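You operate a simulated robot arm through the tools that you are given. There is no shell and no other tool.

You are at the controls of a simulated robot arm. One attempt, no reset.

Task
Run bearing 75 on the tester at FAST: GOOD tray if it reads green, else the reject box.
Fine: one run; then the speed knob back to SLOW and the tester off. Where these are worked on the way, their far stop is far enough and under half their travel is too little: speed knob.

It is judged by the outcome, as a careful person would: the job done as asked, and still so three seconds after it is handed in. It fails if anything else is knocked over, pushed out of place, dropped, spilled or broken.

Robot
A 7-joint arm with a two-finger parallel gripper, fixed in place. Base frame: the origin is at the foot of the arm, x ahead of it, y to its left, z up. Readings come in m, degrees, newtons and seconds.
With the tool pointing down near the work surface it reaches from about 0.4 to 0.9 m from the base axis. Its first joint turns from -17.0 to 126.0 degrees. Payload 1.57 kg.
The tool frame sits at the grasp point between the pads (the TCP): z along the fingers, y along the line on which they close. The tips reach 0.03 m beyond it. The gripper opens to 0.08 m. The fingers are 0.017 m wide and 0.012 m thick; the gripper's body (0.04 by 0.082 m) begins 0.08 m behind the TCP.
Orientation is that of the tool frame in the base frame, as [roll, pitch, yaw] about the fixed x, y, z axes, in that order (R = Rz(yaw) Ry(pitch) Rx(roll)). With the fingers straight down and closing along the base's y, the tool's x points along the base's -x, its y along +y and its z along -z.

Tools
- The arm moves only by the tool arm_command. Its arguments are lists of equal length, an entry for each row: "claw": the gripper command, from -1 (fully open) to 1 (shut), values between in proportion; "delta_pos": the shift along the base's x, y, z in m, a list of three; "angular": the turn, a rotation vector about the base's x, y, z in degrees, a list of three. In form: {"claw": [claw, ...], "delta_pos": [[tx, ty, tz], ...], "angular": [[rx, ry, rz], ...]}. A call has 1 to 20 rows; each row shifts and turns the commanded pose from where the row before left it. A row lasts 0.2 s, in which the tool goes at most 0.05 m and 8.6 degrees; a call with a longer step from one row to the next is refused whole, and so is a gripper value outside its range. A pose out of reach is approached as far as the arm can. The call stops where the force on the tool passes 90 N (or 10 N more than at its start, if that is more) or the arm is blocked; 0.2 s more then pass. The fingers move at their own pace (about 0.045 m/s each) and stop on an object; they squeeze with about 27 N. The grip force told is the motor's: it shows also when the fingers shut on nothing. Time passes only in rows, and 0.2 s behind the last, so rows that do not move let the fingers close. It gives the time, the measured TCP pose, the force on the tool (base axes), the opening and the grip force at its end, in the units of the frame above (readings bear some noise), with the torque about the TCP (base axes, N m) and any sound that the robot's microphone picked up.
- Cameras (640 x 400 px; columns grow to the right, rows downward): "scene" is fixed at [0.0519, -0.4998, 1.4508]; the picture's right is [0.01, -1.00, 0.00], its down [-0.74, -0.01, -0.67] and it looks along [0.67, 0.01, -0.74] (base axes); focal length 214 px, centre (320, 200). "wrist" rides on the gripper at [0.072, -0.007, -0.122] in the tool frame; the picture's right is [0.09, 1.00, 0.00], its down [-0.84, 0.08, -0.54] and it looks along [-0.54, 0.05, 0.84] (tool axes); focal length 238 px, centre (320, 200). There is no depth. A picture from a camera that has moved, and an enlarged one, comes with that camera's place and axes in the base frame and with its lens.
- get_image(camera): a new picture of that camera. It takes no simulated time.
- move_column(by): slides the trunk up (or, below 0, down) by that many m; the arm rides with it, the base frame stays. It gives what a move gives, with no picture.
- inspect(camera, box): a new picture of the part [left, top, right, bottom] of that camera's present view, enlarged. It takes no simulated time.
- finish_job(): hands the job in; it is judged then, once.

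Places have to be worked out from the pictures, the camera data and where the tool is seen. Open the gripper and draw the arm clear of the work before you hand the job in, unless the task says otherwise.

The tools are called after "Request:" by a JSON object that holds its "op" and its "data". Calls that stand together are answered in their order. arm_command: Moves the arm, as the interface text tells. Its arguments: {"type":"object","properties":{"claw":{"type":"array"},"delta_pos":{"type":"array"},"angular":{"type":"array"}},"required":["claw","delta_pos","angular"]} The other tools are called the same way: move_column (by) slides the trunk up or down; get_image (camera) takes a picture; inspect (camera, box) takes an enlarged picture of a part of a camera's view; finish_job () hands the job in.

At the start:

```text
time_s: 0.0
tool_pos: [0.7087, -0.0366, 1.2522]
tool_rot: [-180.0, 0.0, 179.8]
contact_force: [0.5, 0.4, 0.8]
ft_torque: [0.03, 0.0, -0.05]
finger_gap: 0.0803
grip_force: 0.1
trunk travel left (down, up): [-0.65, 0.14]
```

scene: 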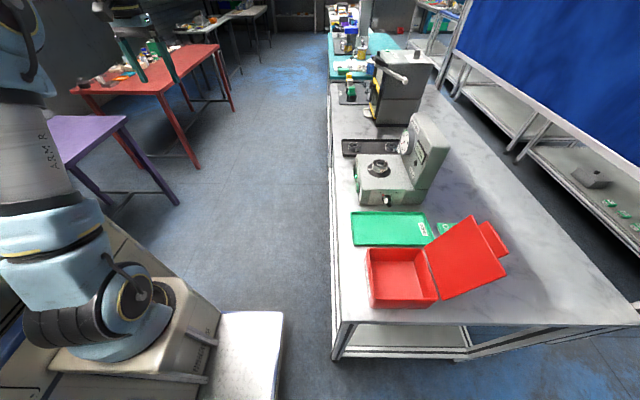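
wrist: 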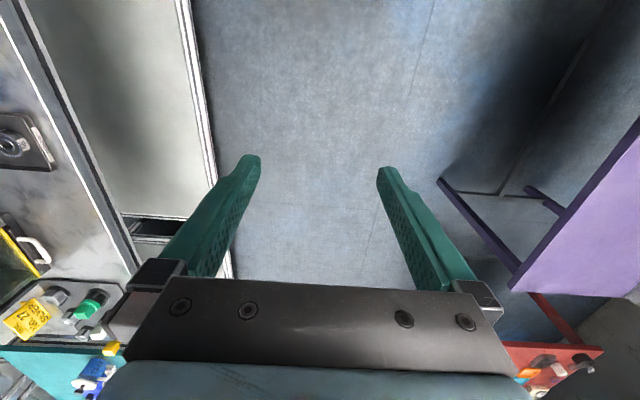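

The scene shows a bench with the tester, trays and other things; I enlarge the parts to learn what is there.

Request:
{"op": "inspect", "data": {"camera": "scene", "box": [330, 90, 490, 210]}}

Request:
{"op": "inspect", "data": {"camera": "scene", "box": [320, 0, 460, 100]}}

Request:
{"op": "inspect", "data": {"camera": "scene", "box": [330, 200, 530, 320]}}

Request:
{"op": "inspect", "data": {"camera": "wrist", "box": [0, 80, 160, 400]}}

```text
3.33 times, centred on (410, 150) of scene
camera zoom: at [0.0519, -0.4998, 1.4508], right [0.01, -1.0, 0.0], down [-0.74, -0.01, -0.67], along [0.67, 0.01, -0.74], focal length 715 px, centre (20, 367)
```

zoom: 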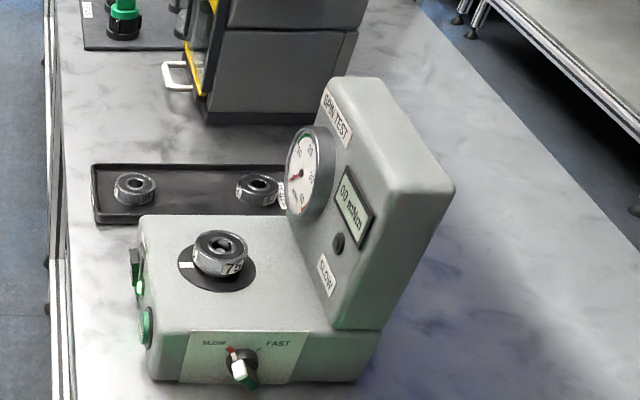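

```text
4.00 times, centred on (390, 50) of scene
camera zoom: at [0.0519, -0.4998, 1.4508], right [0.01, -1.0, 0.0], down [-0.74, -0.01, -0.67], along [0.67, 0.01, -0.74], focal length 858 px, centre (40, 800)
```

zoom: 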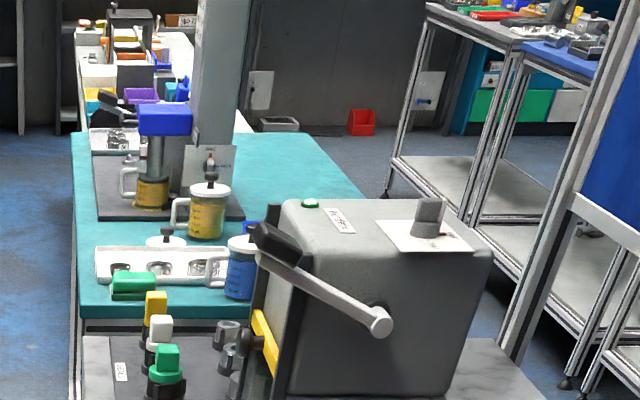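

```text
3.20 times, centred on (430, 260) of scene
camera zoom: at [0.0519, -0.4998, 1.4508], right [0.01, -1.0, 0.0], down [-0.74, -0.01, -0.67], along [0.67, 0.01, -0.74], focal length 686 px, centre (-32, 8)
```

zoom: 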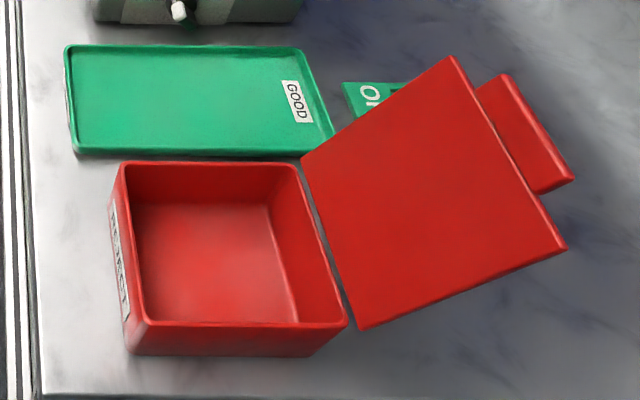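

```text
1.25 times, centred on (80, 240) of wrist
camera zoom: at [0.6379, -0.0425, 1.373], right [-0.09, 1.0, 0.0], down [0.84, 0.08, 0.54], along [0.54, 0.05, -0.84], focal length 298 px, centre (620, 150)
```

zoom: 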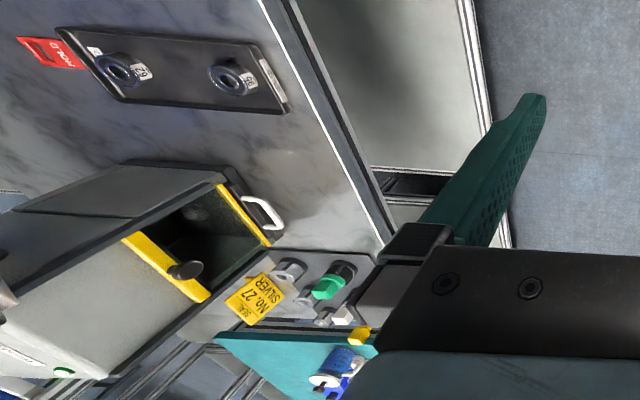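

I need the numbers on the bearings and the controls of the tester; I enlarge further.

Request:
{"op": "inspect", "data": {"camera": "scene", "box": [368, 140, 408, 165]}}

Request:
{"op": "inspect", "data": {"camera": "scene", "box": [345, 150, 425, 210]}}

Request:
{"op": "inspect", "data": {"camera": "scene", "box": [395, 110, 455, 170]}}

Request:
{"op": "inspect", "data": {"camera": "wrist", "box": [0, 100, 80, 160]}}

Request:
{"op": "inspect", "data": {"camera": "scene", "box": [345, 130, 415, 165]}}

```text
16.00 times, centred on (388, 152) of scene
camera zoom: at [0.0519, -0.4998, 1.4508], right [0.01, -1.0, 0.0], down [-0.74, -0.01, -0.67], along [0.67, 0.01, -0.74], focal length 3432 px, centre (-768, 960)
```

zoom: 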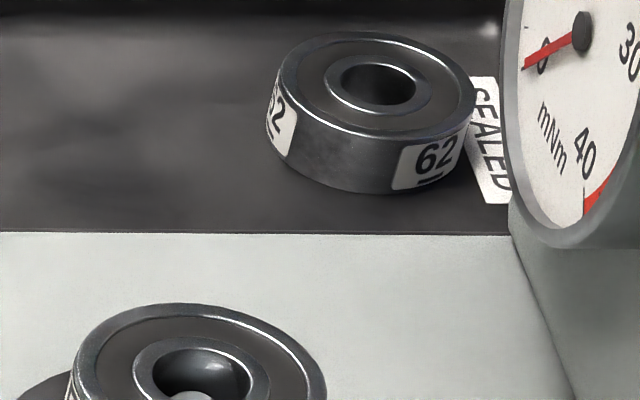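

```text
6.67 times, centred on (385, 180) of scene
camera zoom: at [0.0519, -0.4998, 1.4508], right [0.01, -1.0, 0.0], down [-0.74, -0.01, -0.67], along [0.67, 0.01, -0.74], focal length 1430 px, centre (-113, 333)
```

zoom: 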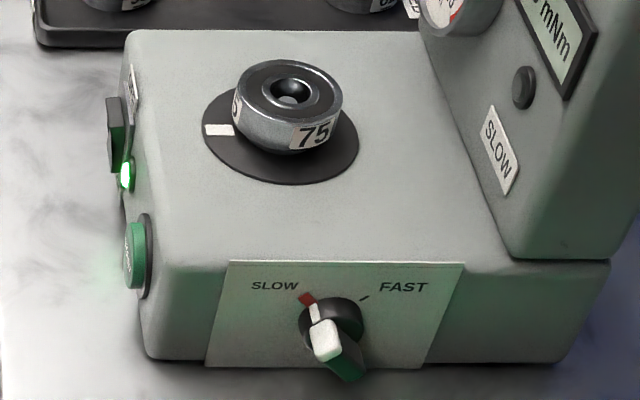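

```text
6.67 times, centred on (425, 140) of scene
camera zoom: at [0.0519, -0.4998, 1.4508], right [0.01, -1.0, 0.0], down [-0.74, -0.01, -0.67], along [0.67, 0.01, -0.74], focal length 1430 px, centre (-380, 600)
```

zoom: 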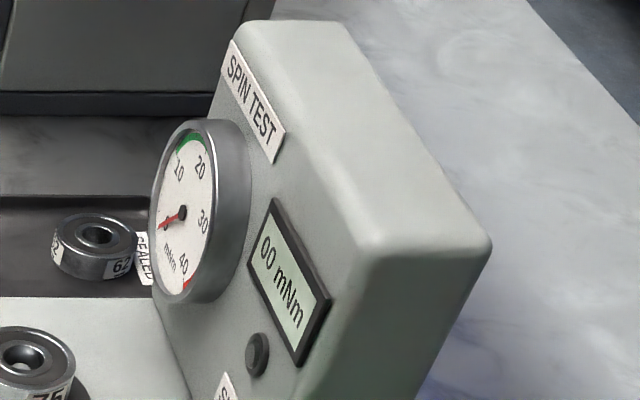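

```text
6.67 times, centred on (40, 130) of wrist
camera zoom: at [0.6379, -0.0425, 1.373], right [-0.09, 1.0, 0.0], down [0.84, 0.08, 0.54], along [0.54, 0.05, -0.84], focal length 1589 px, centre (2187, 667)
```

zoom: 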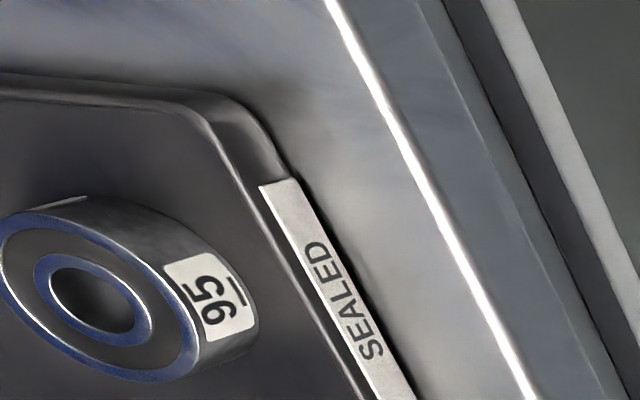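

```text
9.14 times, centred on (380, 148) of scene
camera zoom: at [0.0519, -0.4998, 1.4508], right [0.01, -1.0, 0.0], down [-0.74, -0.01, -0.67], along [0.67, 0.01, -0.74], focal length 1961 px, centre (-229, 680)
```

zoom: 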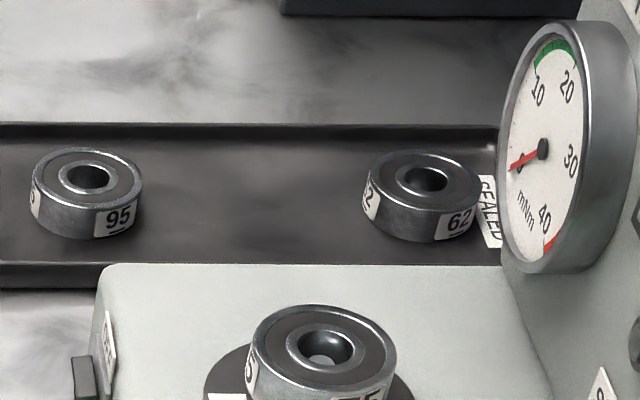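

The spindle already holds bearing 75 (the other two, 95 and 62, are on a sealed tray), and from the pictures I place the tester front at x≈0.53, y -0.63…-0.84, with the knob on the -x face and the start button and rocker on the +y face. I swing the arm toward it at safe height to check reach and to look closer.

Request:
{"op": "arm_command", "data": {"claw": [-1, -1, -1, -1, -1, -1, -1, -1, -1, -1], "delta_pos": [[-0.025, -0.041, 0], [-0.025, -0.041, 0], [-0.025, -0.041, 0], [-0.025, -0.041, 0], [-0.025, -0.041, 0], [-0.025, -0.041, 0], [-0.025, -0.041, 0], [-0.025, -0.041, 0], [-0.025, -0.041, 0], [-0.025, -0.041, 0]], "angular": [[0, 0, 0], [0, 0, 0], [0, 0, 0], [0, 0, 0], [0, 0, 0], [0, 0, 0], [0, 0, 0], [0, 0, 0], [0, 0, 0], [0, 0, 0]]}}

Request:
{"op": "get_image", "data": {"camera": "wrist"}}

Request:
{"op": "get_image", "data": {"camera": "scene"}}

```text
time_s: 2.2
tool_pos: [0.4583, -0.4452, 1.2508]
tool_rot: [-180.0, -0.1, 180.0]
contact_force: [-0.1, -0.2, 0.2]
ft_torque: [-0.04, 0.01, 0.0]
finger_gap: 0.0799
grip_force: 0.0
trunk travel left (down, up): [-0.65, 0.14]
```

```text
taken
camera wrist: at [0.3875, -0.4522, 1.3728], right [-0.09, 1.0, 0.0], down [0.84, 0.08, 0.54], along [0.54, 0.05, -0.84], focal length 238 px, centre (320, 200)
```

wrist: 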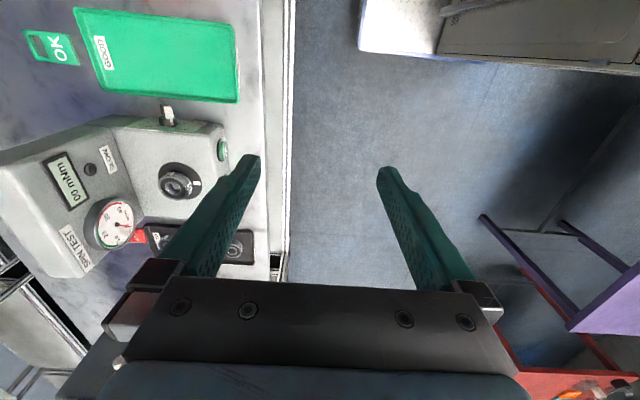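

```text
taken
```

scene: 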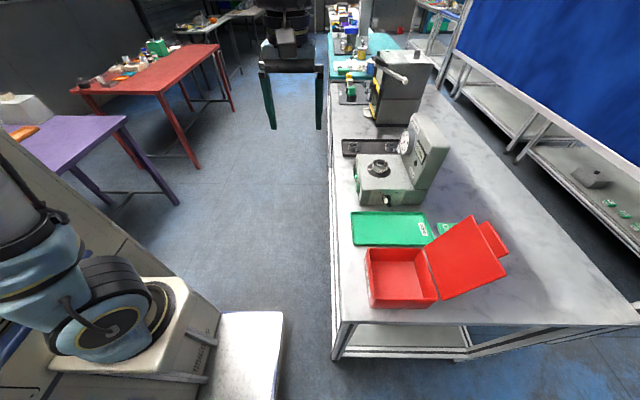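

The arm reaches this side fine. I go on to above the GOOD tray to look at the tester from close with the wrist camera.

Request:
{"op": "arm_command", "data": {"claw": [-1, -1, -1, -1, -1, -1], "delta_pos": [[-0.01, -0.041, 0], [-0.01, -0.041, 0], [-0.01, -0.041, 0], [-0.01, -0.041, 0], [-0.01, -0.041, 0], [-0.01, -0.041, 0]], "angular": [[0, 0, 0], [0, 0, 0], [0, 0, 0], [0, 0, 0], [0, 0, 0], [0, 0, 0]]}}

Request:
{"op": "get_image", "data": {"camera": "wrist"}}

Request:
{"op": "get_image", "data": {"camera": "scene"}}

```text
time_s: 3.6
tool_pos: [0.4004, -0.6902, 1.2521]
tool_rot: [-179.9, 0.0, 180.0]
contact_force: [0.0, 0.4, 0.3]
ft_torque: [-0.05, 0.02, -0.02]
finger_gap: 0.08
grip_force: 0.0
trunk travel left (down, up): [-0.65, 0.14]
```

```text
taken
camera wrist: at [0.3299, -0.6965, 1.374], right [-0.09, 1.0, 0.0], down [0.84, 0.08, 0.54], along [0.54, 0.05, -0.84], focal length 238 px, centre (320, 200)
```

wrist: 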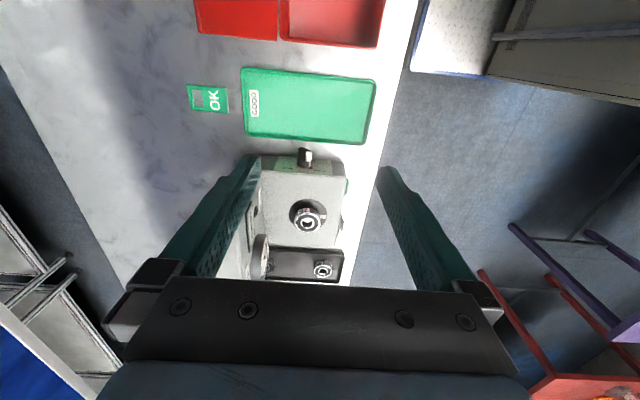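

```text
taken
```

scene: 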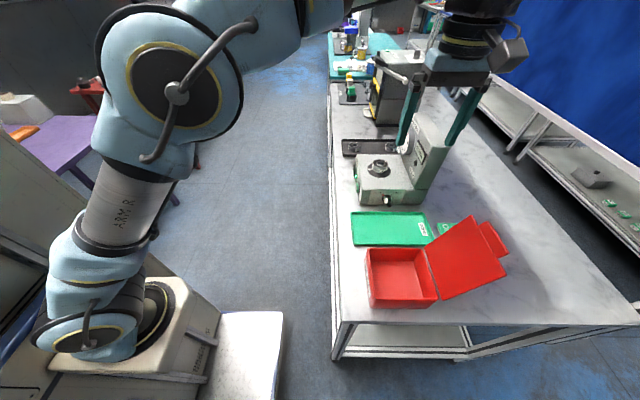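

From here the tester is seen from above; I enlarge the wrist picture to refine the places.

Request:
{"op": "inspect", "data": {"camera": "wrist", "box": [240, 130, 380, 290]}}

Request:
{"op": "inspect", "data": {"camera": "wrist", "box": [285, 140, 335, 175]}}

Request:
{"op": "inspect", "data": {"camera": "wrist", "box": [180, 0, 420, 150]}}

Request:
{"op": "inspect", "data": {"camera": "wrist", "box": [320, 150, 360, 250]}}

```text
2.50 times, centred on (310, 210) of wrist
camera zoom: at [0.3299, -0.6965, 1.374], right [-0.09, 1.0, 0.0], down [0.84, 0.08, 0.54], along [0.54, 0.05, -0.84], focal length 596 px, centre (345, 175)
```

zoom: 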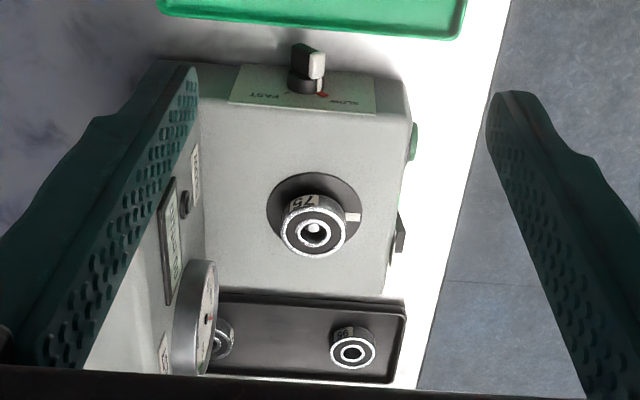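

```text
11.43 times, centred on (310, 158) of wrist
camera zoom: at [0.3299, -0.6965, 1.374], right [-0.09, 1.0, 0.0], down [0.84, 0.08, 0.54], along [0.54, 0.05, -0.84], focal length 2724 px, centre (434, 686)
```

zoom: 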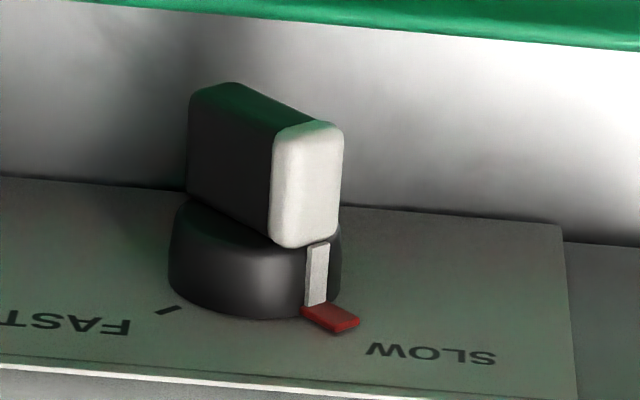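

```text
2.67 times, centred on (300, 75) of wrist
camera zoom: at [0.3299, -0.6965, 1.374], right [-0.09, 1.0, 0.0], down [0.84, 0.08, 0.54], along [0.54, 0.05, -0.84], focal length 636 px, centre (373, 533)
```

zoom: 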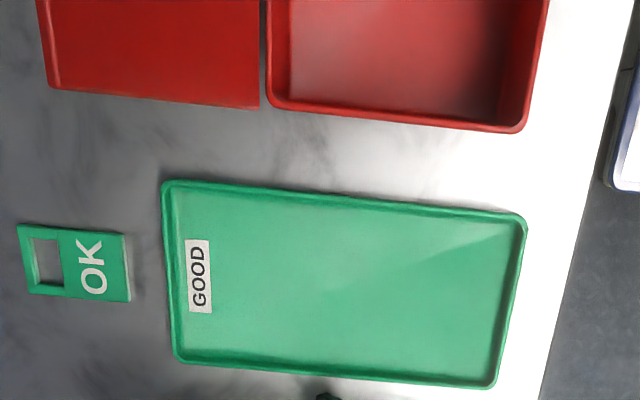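

```text
4.00 times, centred on (340, 200) of wrist
camera zoom: at [0.3299, -0.6965, 1.374], right [-0.09, 1.0, 0.0], down [0.84, 0.08, 0.54], along [0.54, 0.05, -0.84], focal length 953 px, centre (240, 200)
```

zoom: 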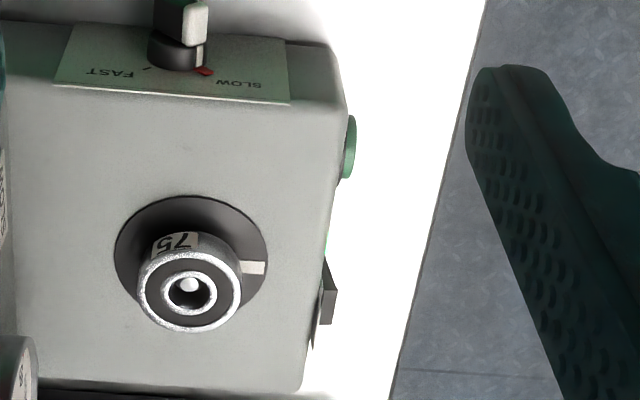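

The knob is a bar grip on a small disc, its white end at SLOW, and nothing below is high enough to touch here. I slide the trunk down 0.17 m to look at the tester's front closely between the open fingers.

Request:
{"op": "move_column", "data": {"by": -0.17}}

Request:
{"op": "get_image", "data": {"camera": "wrist"}}

Request:
{"op": "get_image", "data": {"camera": "scene"}}

```text
time_s: 5.5
tool_pos: [0.3994, -0.6909, 1.0832]
tool_rot: [-179.9, 0.0, 179.8]
contact_force: [-0.2, 0.4, 0.0]
ft_torque: [0.01, -0.01, -0.02]
finger_gap: 0.0799
grip_force: 0.1
trunk travel left (down, up): [-0.48, 0.31]
```

```text
taken
camera wrist: at [0.3297, -0.6971, 1.2033], right [-0.09, 1.0, 0.0], down [0.84, 0.08, 0.54], along [0.54, 0.05, -0.84], focal length 238 px, centre (320, 200)
```

wrist: 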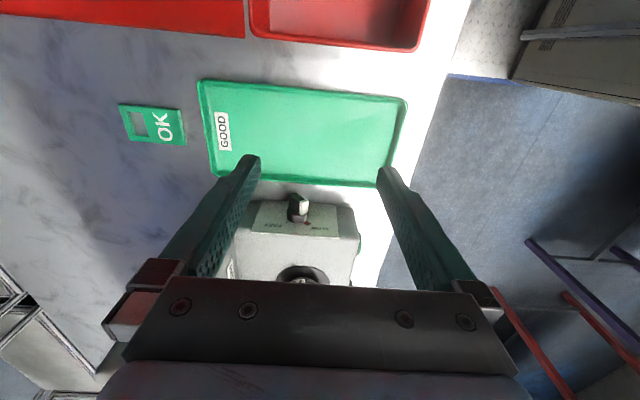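

```text
taken
```

scene: 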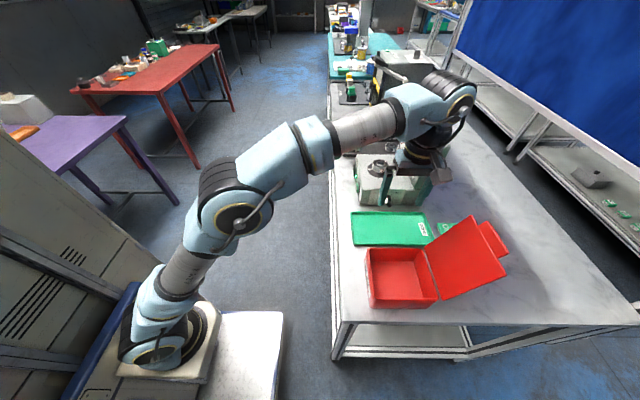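

I zoom in on the knob and panel from this closer view.

Request:
{"op": "inspect", "data": {"camera": "wrist", "box": [245, 180, 365, 285]}}

Request:
{"op": "inspect", "data": {"camera": "wrist", "box": [275, 185, 325, 225]}}

```text
3.81 times, centred on (305, 232) of wrist
camera zoom: at [0.3297, -0.6971, 1.2033], right [-0.09, 1.0, 0.0], down [0.84, 0.08, 0.54], along [0.54, 0.05, -0.84], focal length 908 px, centre (377, 76)
```

zoom: 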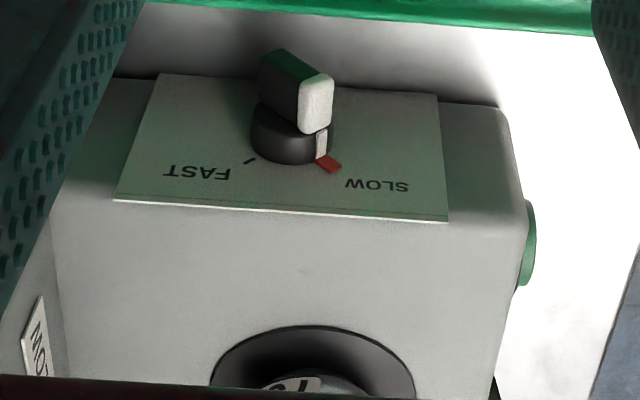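

```text
10.00 times, centred on (300, 205) of wrist
camera zoom: at [0.3297, -0.6971, 1.2033], right [-0.09, 1.0, 0.0], down [0.84, 0.08, 0.54], along [0.54, 0.05, -0.84], focal length 2384 px, centre (520, 150)
```

zoom: 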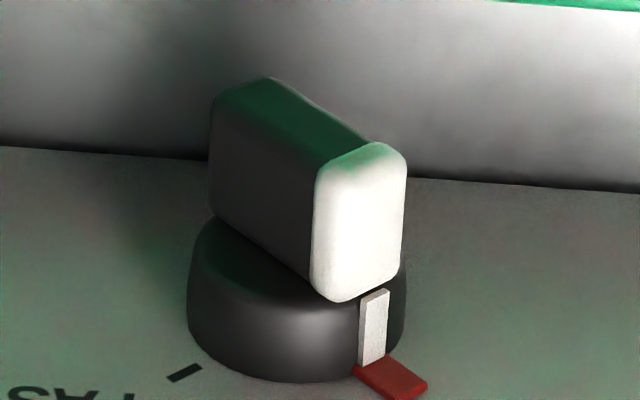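

The knob axis works out at about y=-0.710, z=0.936 with its face ending at x≈0.50, about ±47° between SLOW and FAST. Next I move to the +y side and turn the tool -90° about z so the wrist camera looks at the rocker and start button.

Request:
{"op": "arm_command", "data": {"claw": [-1, -1, -1, -1, -1, -1, -1, -1, -1, -1, -1, -1], "delta_pos": [[0, 0.03, 0.0], [0.02, 0.0173, 0], [0.02, 0.0173, 0], [0.02, 0.0173, 0], [0.02, 0.0173, 0], [0.02, 0.0173, 0], [0.02, 0.0173, 0], [0.02, 0.0173, 0], [0.02, 0.0173, 0], [0.02, 0.0173, 0], [0.02, 0.0173, 0], [0.02, 0.0173, 0]], "angular": [[0, 0, 0], [0, 0, -8.18], [0, 0, -8.18], [0, 0, -8.18], [0, 0, -8.18], [0, 0, -8.18], [0, 0, -8.18], [0, 0, -8.18], [0, 0, -8.18], [0, 0, -8.18], [0, 0, -8.18], [0, 0, -8.18]]}}

Request:
{"op": "get_image", "data": {"camera": "wrist"}}

Request:
{"op": "get_image", "data": {"camera": "scene"}}

```text
time_s: 8.1
tool_pos: [0.6218, -0.4711, 1.081]
tool_rot: [179.9, 0.0, 89.8]
contact_force: [0.5, -0.1, -0.2]
ft_torque: [0.01, -0.03, -0.01]
finger_gap: 0.0799
grip_force: 0.0
trunk travel left (down, up): [-0.48, 0.31]
```

```text
taken
camera wrist: at [0.6156, -0.3984, 1.2033], right [1.0, 0.09, 0.0], down [0.07, -0.84, 0.54], along [0.05, -0.54, -0.84], focal length 238 px, centre (320, 200)
```

wrist: 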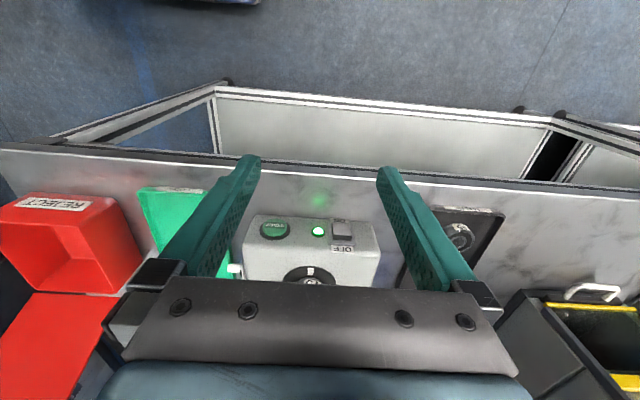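

```text
taken
```

scene: 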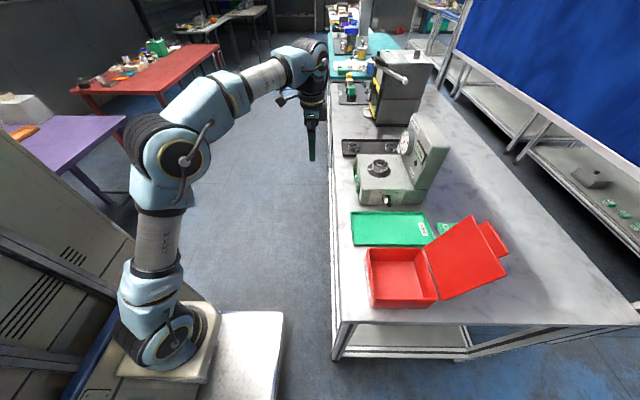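

I enlarge the +y face to read the button and rocker labels.

Request:
{"op": "inspect", "data": {"camera": "wrist", "box": [240, 205, 390, 290]}}

Request:
{"op": "inspect", "data": {"camera": "wrist", "box": [250, 210, 310, 250]}}

Request:
{"op": "inspect", "data": {"camera": "wrist", "box": [305, 210, 365, 260]}}

```text
4.27 times, centred on (315, 248) of wrist
camera zoom: at [0.6156, -0.3984, 1.2033], right [1.0, 0.09, 0.0], down [0.07, -0.84, 0.54], along [0.05, -0.54, -0.84], focal length 1017 px, centre (341, -3)
```

zoom: 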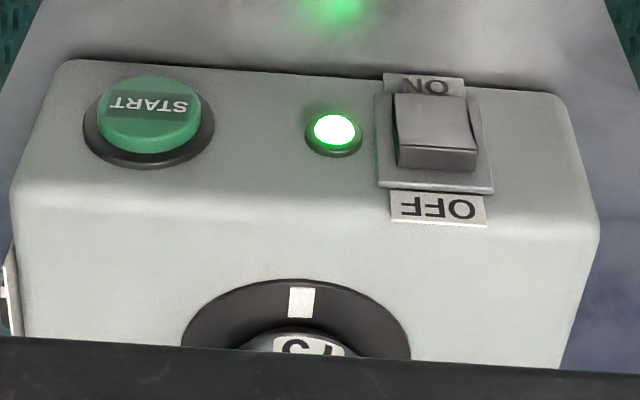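

```text
10.00 times, centred on (280, 230) of wrist
camera zoom: at [0.6156, -0.3984, 1.2033], right [1.0, 0.09, 0.0], down [0.07, -0.84, 0.54], along [0.05, -0.54, -0.84], focal length 2384 px, centre (720, -100)
```

zoom: 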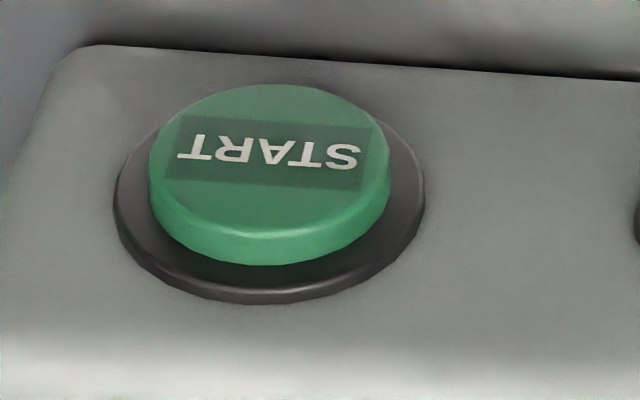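

```text
8.00 times, centred on (335, 235) of wrist
camera zoom: at [0.6156, -0.3984, 1.2033], right [1.0, 0.09, 0.0], down [0.07, -0.84, 0.54], along [0.05, -0.54, -0.84], focal length 1907 px, centre (200, -80)
```

zoom: 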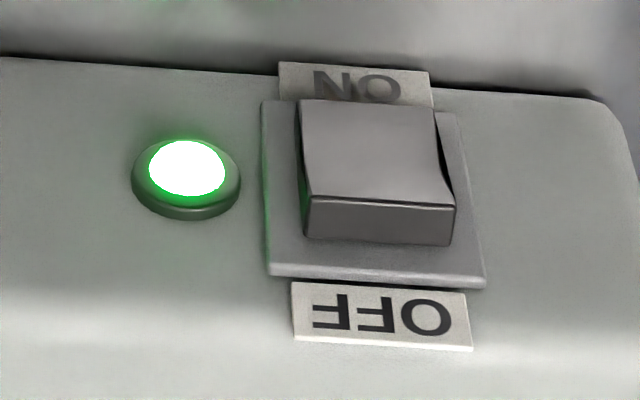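

The rocker is ON (lamp lit, OFF end at the top standing out), START is at about (0.572, -0.618, 0.938), and the LCD shows 00. First the knob: I close the fingers and go to a place in front of the panel on the knob's +y side, still high.

Request:
{"op": "arm_command", "data": {"claw": [1, 1, 1, 1, 1, 1, 1], "delta_pos": [[-0.0238, -0.0378, 0], [-0.0238, -0.0378, 0], [-0.0238, -0.0378, 0], [-0.0238, -0.0378, 0], [-0.0238, -0.0378, 0], [0, 0, 0], [0, 0, 0]], "angular": [[0, 0, 0], [0, 0, 0], [0, 0, 0], [0, 0, 0], [0, 0, 0], [0, 0, 0], [0, 0, 0]]}}

Request:
{"op": "get_image", "data": {"camera": "wrist"}}

Request:
{"op": "get_image", "data": {"camera": "scene"}}

```text
time_s: 9.7
tool_pos: [0.5016, -0.6604, 1.0813]
tool_rot: [-179.9, -0.1, 90.0]
contact_force: [-0.4, -0.2, -0.7]
ft_torque: [-0.02, 0.0, 0.0]
finger_gap: 0.0002
grip_force: 21.5
trunk travel left (down, up): [-0.48, 0.31]
```

```text
taken
camera wrist: at [0.497, -0.5878, 1.2027], right [1.0, 0.09, 0.0], down [0.08, -0.84, 0.54], along [0.05, -0.54, -0.84], focal length 238 px, centre (320, 200)
```

wrist: 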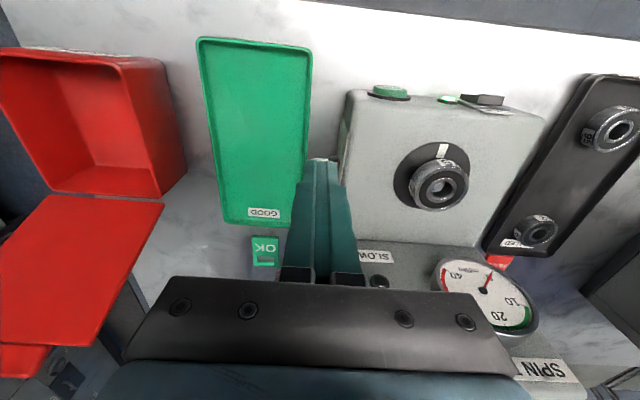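

```text
taken
```

scene: 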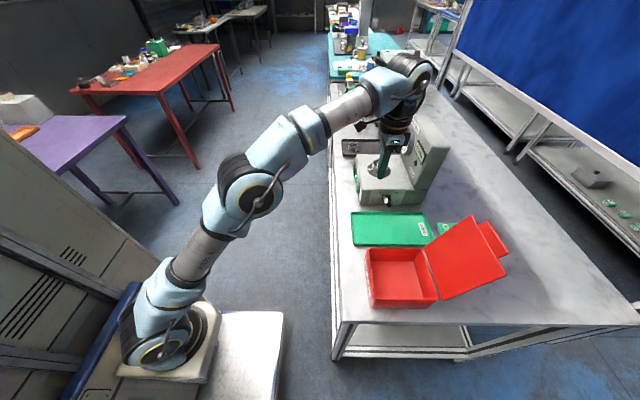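

The wrist camera sees the gauge and tower from here; I enlarge it to read the scale and its bands before going on.

Request:
{"op": "inspect", "data": {"camera": "wrist", "box": [420, 240, 560, 340]}}

Request:
{"op": "inspect", "data": {"camera": "wrist", "box": [340, 230, 430, 300]}}

Request:
{"op": "inspect", "data": {"camera": "scene", "box": [350, 110, 450, 210]}}

```text
4.00 times, centred on (490, 290) of wrist
camera zoom: at [0.497, -0.5878, 1.2027], right [1.0, 0.09, 0.0], down [0.08, -0.84, 0.54], along [0.05, -0.54, -0.84], focal length 953 px, centre (-360, -160)
```

zoom: 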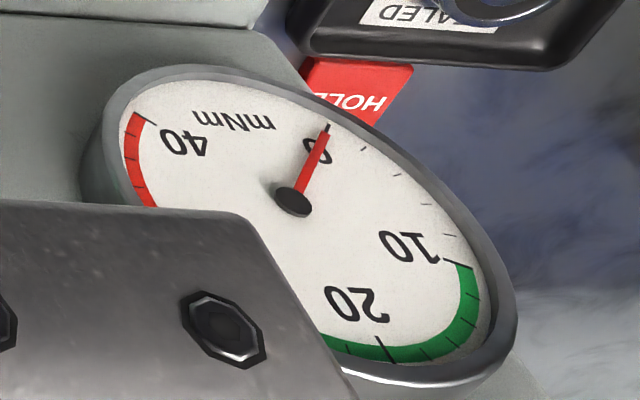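

```text
5.71 times, centred on (385, 265) of wrist
camera zoom: at [0.497, -0.5878, 1.2027], right [1.0, 0.09, 0.0], down [0.08, -0.84, 0.54], along [0.05, -0.54, -0.84], focal length 1362 px, centre (-51, -171)
```

zoom: 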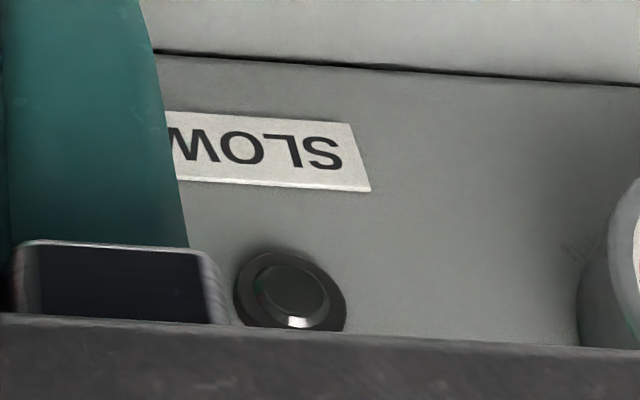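

```text
4.00 times, centred on (400, 160) of scene
camera zoom: at [0.0519, -0.4998, 1.4508], right [0.01, -1.0, 0.0], down [-0.74, -0.01, -0.67], along [0.67, 0.01, -0.74], focal length 858 px, centre (0, 360)
```

zoom: 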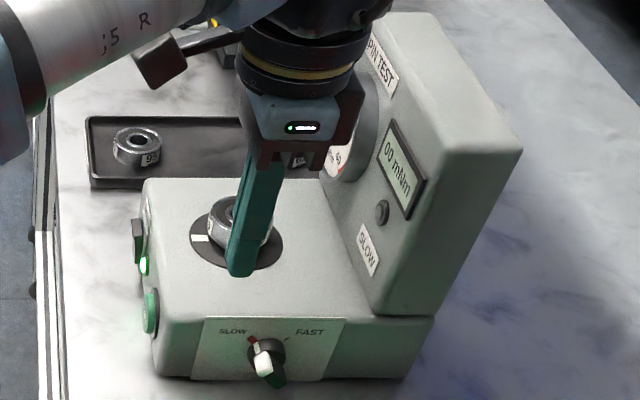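

The gauge has green from 10 to about 22 and red near 40, needle at 0. I descend beside the knob so the tips end about 6 mm above its axis, on the +y side.

Request:
{"op": "arm_command", "data": {"claw": [1, 1, 1, 1], "delta_pos": [[0.001, 0, -0.028], [0, 0, -0.028], [0, 0, -0.028], [0, 0, -0.025]], "angular": [[0, 0, 0], [0, 0, 0], [0, 0, 0], [0, 0, 0]]}}

Request:
{"op": "get_image", "data": {"camera": "wrist"}}

Request:
{"op": "inspect", "data": {"camera": "scene", "box": [350, 130, 430, 210]}}

```text
time_s: 10.7
tool_pos: [0.5028, -0.6605, 0.973]
tool_rot: [-180.0, 0.1, 90.0]
contact_force: [0.3, 0.5, 0.1]
ft_torque: [0.01, 0.04, 0.02]
finger_gap: 0.0
grip_force: 21.5
trunk travel left (down, up): [-0.48, 0.31]
```

```text
taken
camera wrist: at [0.4966, -0.5879, 1.0936], right [1.0, 0.09, 0.0], down [0.08, -0.84, 0.54], along [0.05, -0.54, -0.84], focal length 238 px, centre (320, 200)
```

wrist: 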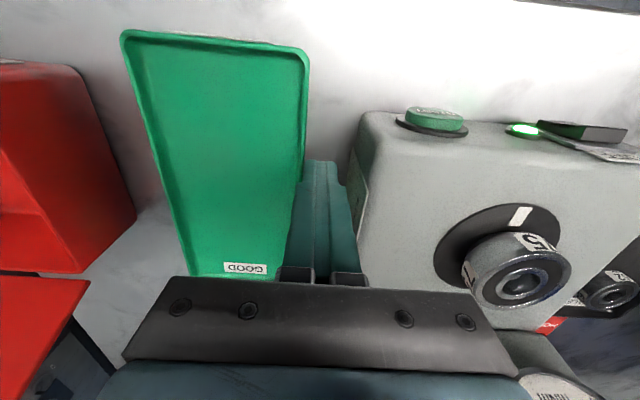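

```text
5.00 times, centred on (390, 170) of scene
camera zoom: at [0.0519, -0.4998, 1.4508], right [0.01, -1.0, 0.0], down [-0.74, -0.01, -0.67], along [0.67, 0.01, -0.74], focal length 1072 px, centre (-30, 350)
```

zoom: 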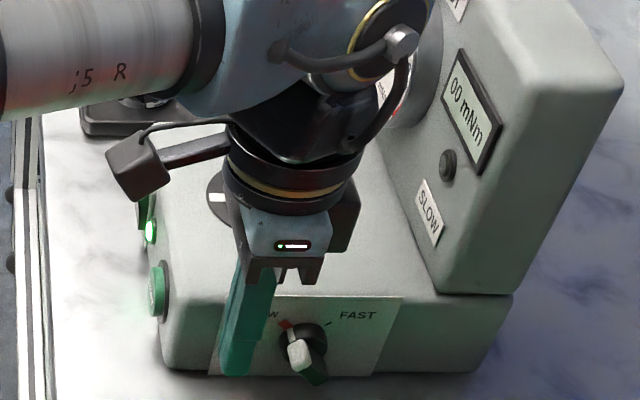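

The tip is beside the knob as planned and clear of the panel and tray. I move toward -y in small steps to push the bar's upper end over.

Request:
{"op": "arm_command", "data": {"claw": [1, 1, 1, 1, 1, 1], "delta_pos": [[0, -0.01, 0], [0, -0.01, 0], [0, -0.005, 0], [0, -0.004, 0], [0, -0.003, 0], [0, 0, 0]], "angular": [[0, 0, 0], [0, 0, 0], [0, 0, 0], [0, 0, 0], [0, 0, 0], [0, 0, 0]]}}

Request:
{"op": "inspect", "data": {"camera": "scene", "box": [360, 160, 420, 210]}}

```text
time_s: 12.1
tool_pos: [0.5021, -0.6915, 0.9727]
tool_rot: [180.0, 0.1, 89.9]
contact_force: [0.0, 1.8, 0.4]
ft_torque: [-0.09, 0.04, -0.04]
finger_gap: 0.0
grip_force: 21.1
trunk travel left (down, up): [-0.48, 0.31]
```

```text
8.00 times, centred on (390, 185) of scene
camera zoom: at [0.0519, -0.4998, 1.4508], right [0.01, -1.0, 0.0], down [-0.74, -0.01, -0.67], along [0.67, 0.01, -0.74], focal length 1716 px, centre (-240, 320)
```

zoom: 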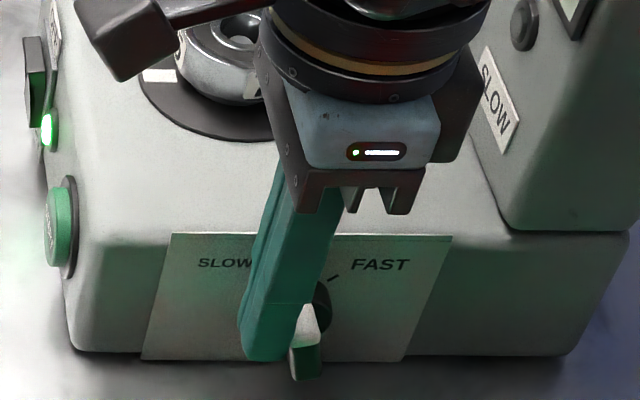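

The finger touches with about 2 N and the bar is turning. I go on with 2 mm steps, watching the force.

Request:
{"op": "arm_command", "data": {"claw": [1, 1, 1, 1, 1, 1], "delta_pos": [[0, -0.002, 0], [0, -0.002, 0], [0, -0.002, 0], [0, -0.002, 0], [0, -0.001, 0], [0, 0, 0]], "angular": [[0, 0, 0], [0, 0, 0], [0, 0, 0], [0, 0, 0], [0, 0, 0], [0, 0, 0]]}}

Request:
{"op": "inspect", "data": {"camera": "scene", "box": [360, 160, 420, 210]}}

```text
time_s: 13.5
tool_pos: [0.5019, -0.6988, 0.9762]
tool_rot: [179.9, 0.1, 90.1]
contact_force: [-1.7, 15.5, 18.5]
ft_torque: [0.26, -0.18, -0.23]
finger_gap: 0.0001
grip_force: 21.6
trunk travel left (down, up): [-0.48, 0.31]
```

```text
8.00 times, centred on (390, 185) of scene
camera zoom: at [0.0519, -0.4998, 1.4508], right [0.01, -1.0, 0.0], down [-0.74, -0.01, -0.67], along [0.67, 0.01, -0.74], focal length 1716 px, centre (-240, 320)
```

zoom: 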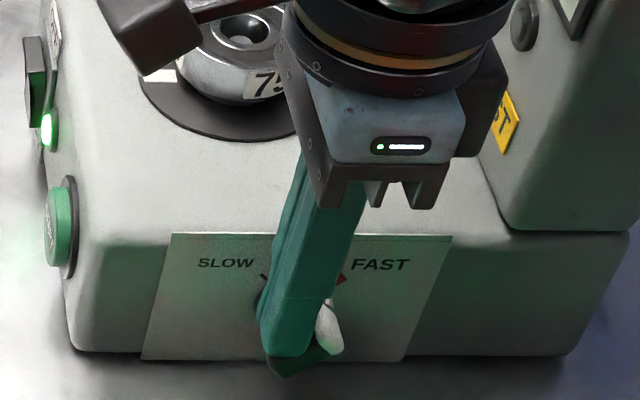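

The speed plate on the tower turned yellow and reads "…ST", and the force rose to the stop. I back off to +y, rise, and check the knob.

Request:
{"op": "arm_command", "data": {"claw": [1, 1, 1, 1, 1, 1, 1, 1], "delta_pos": [[0, 0.004, 0], [0, 0.01, 0], [0, 0.02, 0], [0, 0.02, 0], [0, 0.0, 0.03], [0, 0, 0.03], [0, 0.03, 0.03], [0, 0.03, 0.0]], "angular": [[0, 0, 0], [0, 0, 0], [0, 0, 0], [0, 0, 0], [0, 0, 0], [0, 0, 0], [0, 0, 0], [0, 0, 0]]}}

Request:
{"op": "inspect", "data": {"camera": "scene", "box": [350, 110, 450, 210]}}

Request:
{"op": "inspect", "data": {"camera": "scene", "box": [370, 180, 410, 210]}}

```text
time_s: 15.3
tool_pos: [0.5019, -0.5858, 1.064]
tool_rot: [-179.9, 0.0, 90.1]
contact_force: [-0.9, -0.6, -0.6]
ft_torque: [0.04, 0.0, 0.02]
finger_gap: 0.0
grip_force: 21.2
trunk travel left (down, up): [-0.48, 0.31]
```

```text
4.00 times, centred on (400, 160) of scene
camera zoom: at [0.0519, -0.4998, 1.4508], right [0.01, -1.0, 0.0], down [-0.74, -0.01, -0.67], along [0.67, 0.01, -0.74], focal length 858 px, centre (0, 360)
```

zoom: 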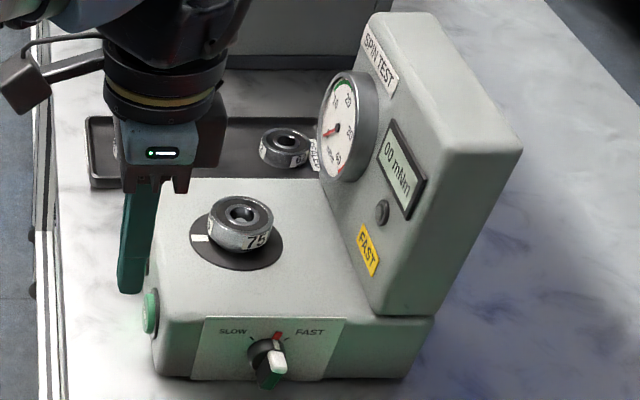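

```text
13.33 times, centred on (390, 195) of scene
camera zoom: at [0.0519, -0.4998, 1.4508], right [0.01, -1.0, 0.0], down [-0.74, -0.01, -0.67], along [0.67, 0.01, -0.74], focal length 2860 px, centre (-613, 267)
```

zoom: 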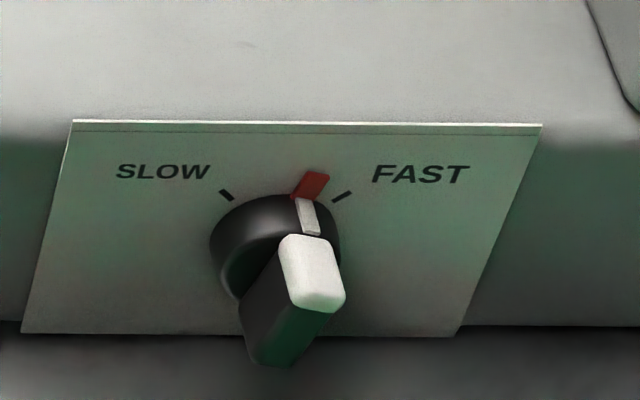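

The display plate now says FAST, but the bar fell back some on release: it stands about 20° past upright (about 70% of its travel), short of the FAST mark. I go back and push it to the mark once more, with the tips a little higher this time, to leave by lifting along the bar's face.

Request:
{"op": "arm_command", "data": {"claw": [1, 1, 1, 1, 1, 1, 1, 1], "delta_pos": [[0.001, -0.04, 0], [0, -0.045, 0], [0, 0, -0.03], [0, 0, -0.03], [0, 0, -0.028], [0, -0.01, 0], [0, -0.01, 0], [0, 0, 0]], "angular": [[0, 0, 0], [0, 0, 0], [0, 0, 0], [0, 0, 0], [0, 0, 0], [0, 0, 0], [0, 0, 0], [0, 0, 0]]}}

Request:
{"op": "inspect", "data": {"camera": "scene", "box": [360, 160, 420, 210]}}

```text
time_s: 17.1
tool_pos: [0.5046, -0.6903, 0.975]
tool_rot: [179.9, 0.0, 90.0]
contact_force: [-0.4, 0.1, 0.1]
ft_torque: [0.0, -0.03, -0.03]
finger_gap: 0.0
grip_force: 21.3
trunk travel left (down, up): [-0.48, 0.31]
```

```text
8.00 times, centred on (390, 185) of scene
camera zoom: at [0.0519, -0.4998, 1.4508], right [0.01, -1.0, 0.0], down [-0.74, -0.01, -0.67], along [0.67, 0.01, -0.74], focal length 1716 px, centre (-240, 320)
```

zoom: 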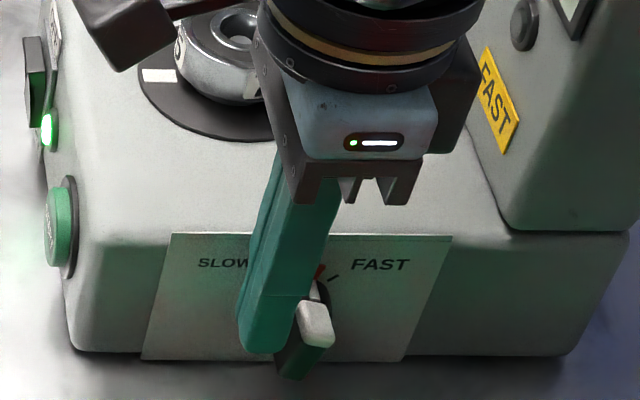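

The finger stands just beside the bar, which still holds at 70%. I push on about 12 mm in 2 mm steps to bring it to the FAST mark.

Request:
{"op": "arm_command", "data": {"claw": [1, 1, 1, 1, 1, 1], "delta_pos": [[0, -0.003, 0], [0, -0.003, 0], [0, -0.002, 0], [0, -0.002, 0], [0, -0.002, 0], [0, 0, 0]], "angular": [[0, 0, 0], [0, 0, 0], [0, 0, 0], [0, 0, 0], [0, 0, 0], [0, 0, 0]]}}

Request:
{"op": "inspect", "data": {"camera": "scene", "box": [360, 160, 420, 210]}}

```text
time_s: 18.5
tool_pos: [0.5057, -0.6992, 0.9773]
tool_rot: [180.0, 0.0, 90.1]
contact_force: [-5.0, 30.6, 14.5]
ft_torque: [0.77, 0.03, -0.14]
finger_gap: 0.0
grip_force: 21.4
trunk travel left (down, up): [-0.48, 0.31]
```

```text
8.00 times, centred on (390, 185) of scene
camera zoom: at [0.0519, -0.4998, 1.4508], right [0.01, -1.0, 0.0], down [-0.74, -0.01, -0.67], along [0.67, 0.01, -0.74], focal length 1716 px, centre (-240, 320)
```

zoom: 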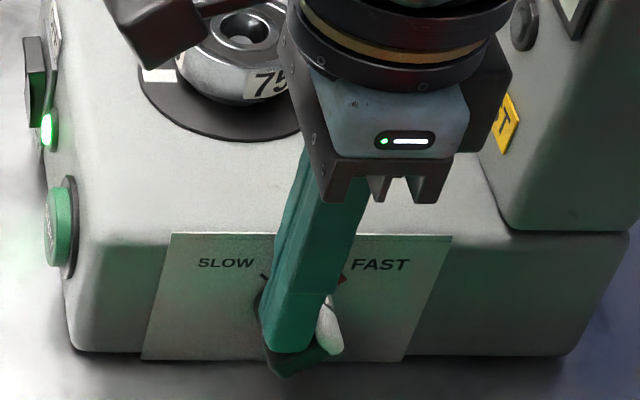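

The red mark is now at the FAST mark against the stop (30 N). I lift first, then draw away to +y, so as not to drag the bar back.

Request:
{"op": "arm_command", "data": {"claw": [1, 1, 1, 1, 1, 1, 1], "delta_pos": [[0, 0.001, 0.006], [0, 0.001, 0.01], [0, 0.01, 0.02], [0, 0.02, 0.02], [0, 0.03, 0.03], [0, 0.04, 0.0], [0, 0.02, 0.0]], "angular": [[0, 0, 0], [0, 0, 0], [0, 0, 0], [0, 0, 0], [0, 0, 0], [0, 0, 0], [0, 0, 0]]}}

Request:
{"op": "inspect", "data": {"camera": "scene", "box": [350, 110, 450, 210]}}

Request:
{"op": "inspect", "data": {"camera": "scene", "box": [370, 180, 410, 210]}}

```text
time_s: 20.1
tool_pos: [0.505, -0.5819, 1.0614]
tool_rot: [180.0, 0.0, 89.9]
contact_force: [-0.1, -0.3, 0.4]
ft_torque: [0.04, -0.01, -0.03]
finger_gap: 0.0002
grip_force: 21.8
trunk travel left (down, up): [-0.48, 0.31]
```

```text
4.00 times, centred on (400, 160) of scene
camera zoom: at [0.0519, -0.4998, 1.4508], right [0.01, -1.0, 0.0], down [-0.74, -0.01, -0.67], along [0.67, 0.01, -0.74], focal length 858 px, centre (0, 360)
```

zoom: 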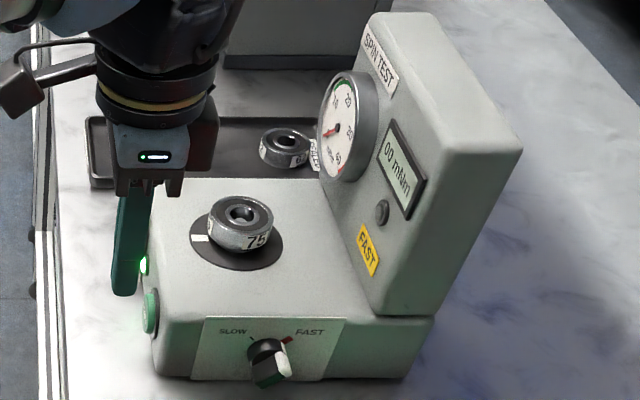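

```text
13.33 times, centred on (390, 195) of scene
camera zoom: at [0.0519, -0.4998, 1.4508], right [0.01, -1.0, 0.0], down [-0.74, -0.01, -0.67], along [0.67, 0.01, -0.74], focal length 2860 px, centre (-613, 267)
```

zoom: 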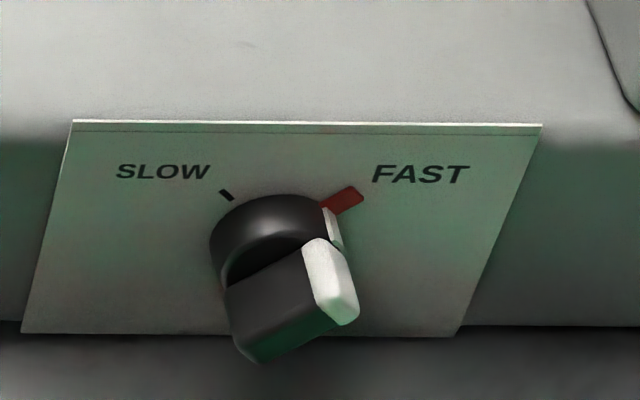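

The knob now rests fully at FAST. I go to the +y side in front of START and tilt the tool 15° so the tip leads toward -y.

Request:
{"op": "arm_command", "data": {"claw": [1, 1, 1, 1, 1, 1], "delta_pos": [[0.033, 0.011, 0], [0.034, 0.011, 0], [0, 0, -0.025], [0, 0, -0.025], [0, 0, -0.025], [0, 0, -0.0214]], "angular": [[-7.5, 0, 0], [-7.5, 0, 0], [0, 0, 0], [0, 0, 0], [0, 0, 0], [0, 0, 0]]}}

Request:
{"op": "get_image", "data": {"camera": "wrist"}}

Request:
{"op": "inspect", "data": {"camera": "scene", "box": [340, 110, 460, 210]}}

```text
time_s: 21.5
tool_pos: [0.5704, -0.5602, 0.9626]
tool_rot: [-180.0, 15.0, 90.0]
contact_force: [0.1, 0.5, 0.0]
ft_torque: [-0.01, -0.01, 0.0]
finger_gap: 0.0
grip_force: 21.4
trunk travel left (down, up): [-0.48, 0.31]
```

```text
taken
camera wrist: at [0.5653, -0.4585, 1.0619], right [1.0, 0.09, -0.02], down [0.08, -0.67, 0.74], along [0.05, -0.74, -0.67], focal length 238 px, centre (320, 200)
```

wrist: 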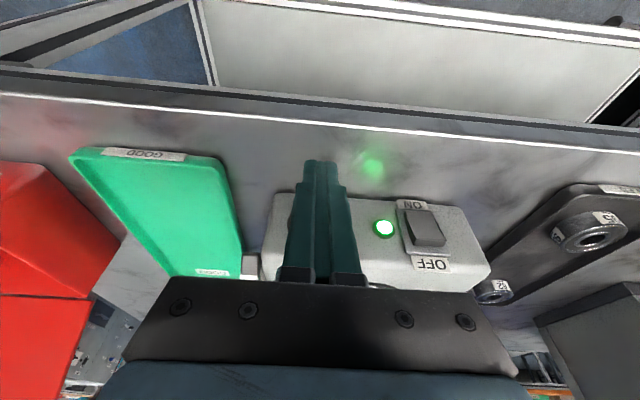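

```text
4.00 times, centred on (400, 160) of scene
camera zoom: at [0.0519, -0.4998, 1.4508], right [0.01, -1.0, 0.0], down [-0.74, -0.01, -0.67], along [0.67, 0.01, -0.74], focal length 858 px, centre (0, 360)
```

zoom: 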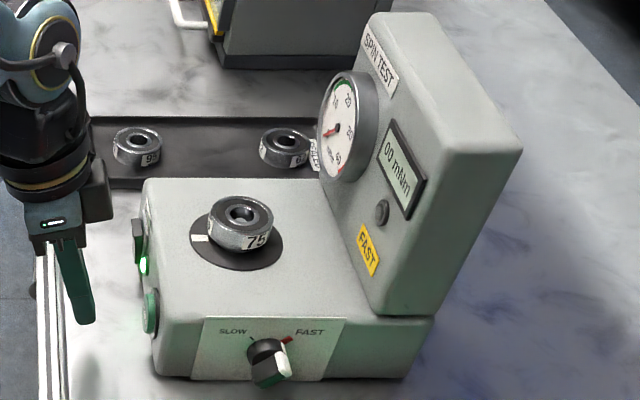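

The lamp's place checks out, so START's estimate holds and the tip lines up with it. I push toward -y in small steps, watching force and sound.

Request:
{"op": "arm_command", "data": {"claw": [1, 1, 1, 1, 1, 1, 1, 1], "delta_pos": [[0.001, -0.012, 0.001], [0, -0.012, 0], [0, -0.01, 0], [0, -0.004, 0], [0, -0.003, 0], [0, -0.002, 0], [0, -0.002, 0], [0, -0.001, 0]], "angular": [[0, 0, 0], [0, 0, 0], [0, 0, 0], [0, 0, 0], [0, 0, 0], [0, 0, 0], [0, 0, 0], [0, 0, 0]]}}

Request:
{"op": "inspect", "data": {"camera": "scene", "box": [340, 110, 460, 210]}}

```text
time_s: 23.3
tool_pos: [0.5712, -0.6049, 0.9651]
tool_rot: [-180.0, 15.1, 89.9]
contact_force: [-0.7, 5.4, 2.0]
ft_torque: [0.12, 0.0, 0.0]
finger_gap: 0.0
grip_force: 21.2
trunk travel left (down, up): [-0.48, 0.31]
heard: click
```

```text
4.00 times, centred on (400, 160) of scene
camera zoom: at [0.0519, -0.4998, 1.4508], right [0.01, -1.0, 0.0], down [-0.74, -0.01, -0.67], along [0.67, 0.01, -0.74], focal length 858 px, centre (0, 360)
```

zoom: 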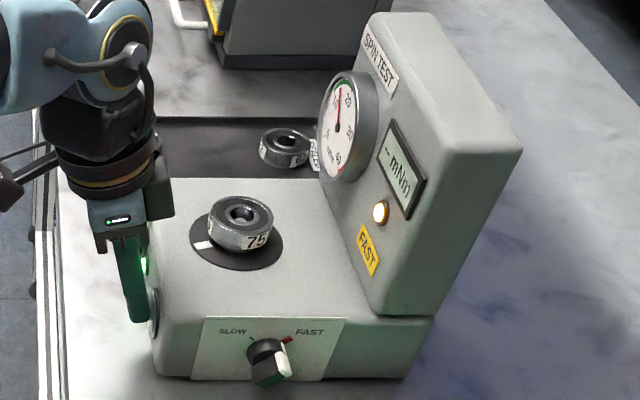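

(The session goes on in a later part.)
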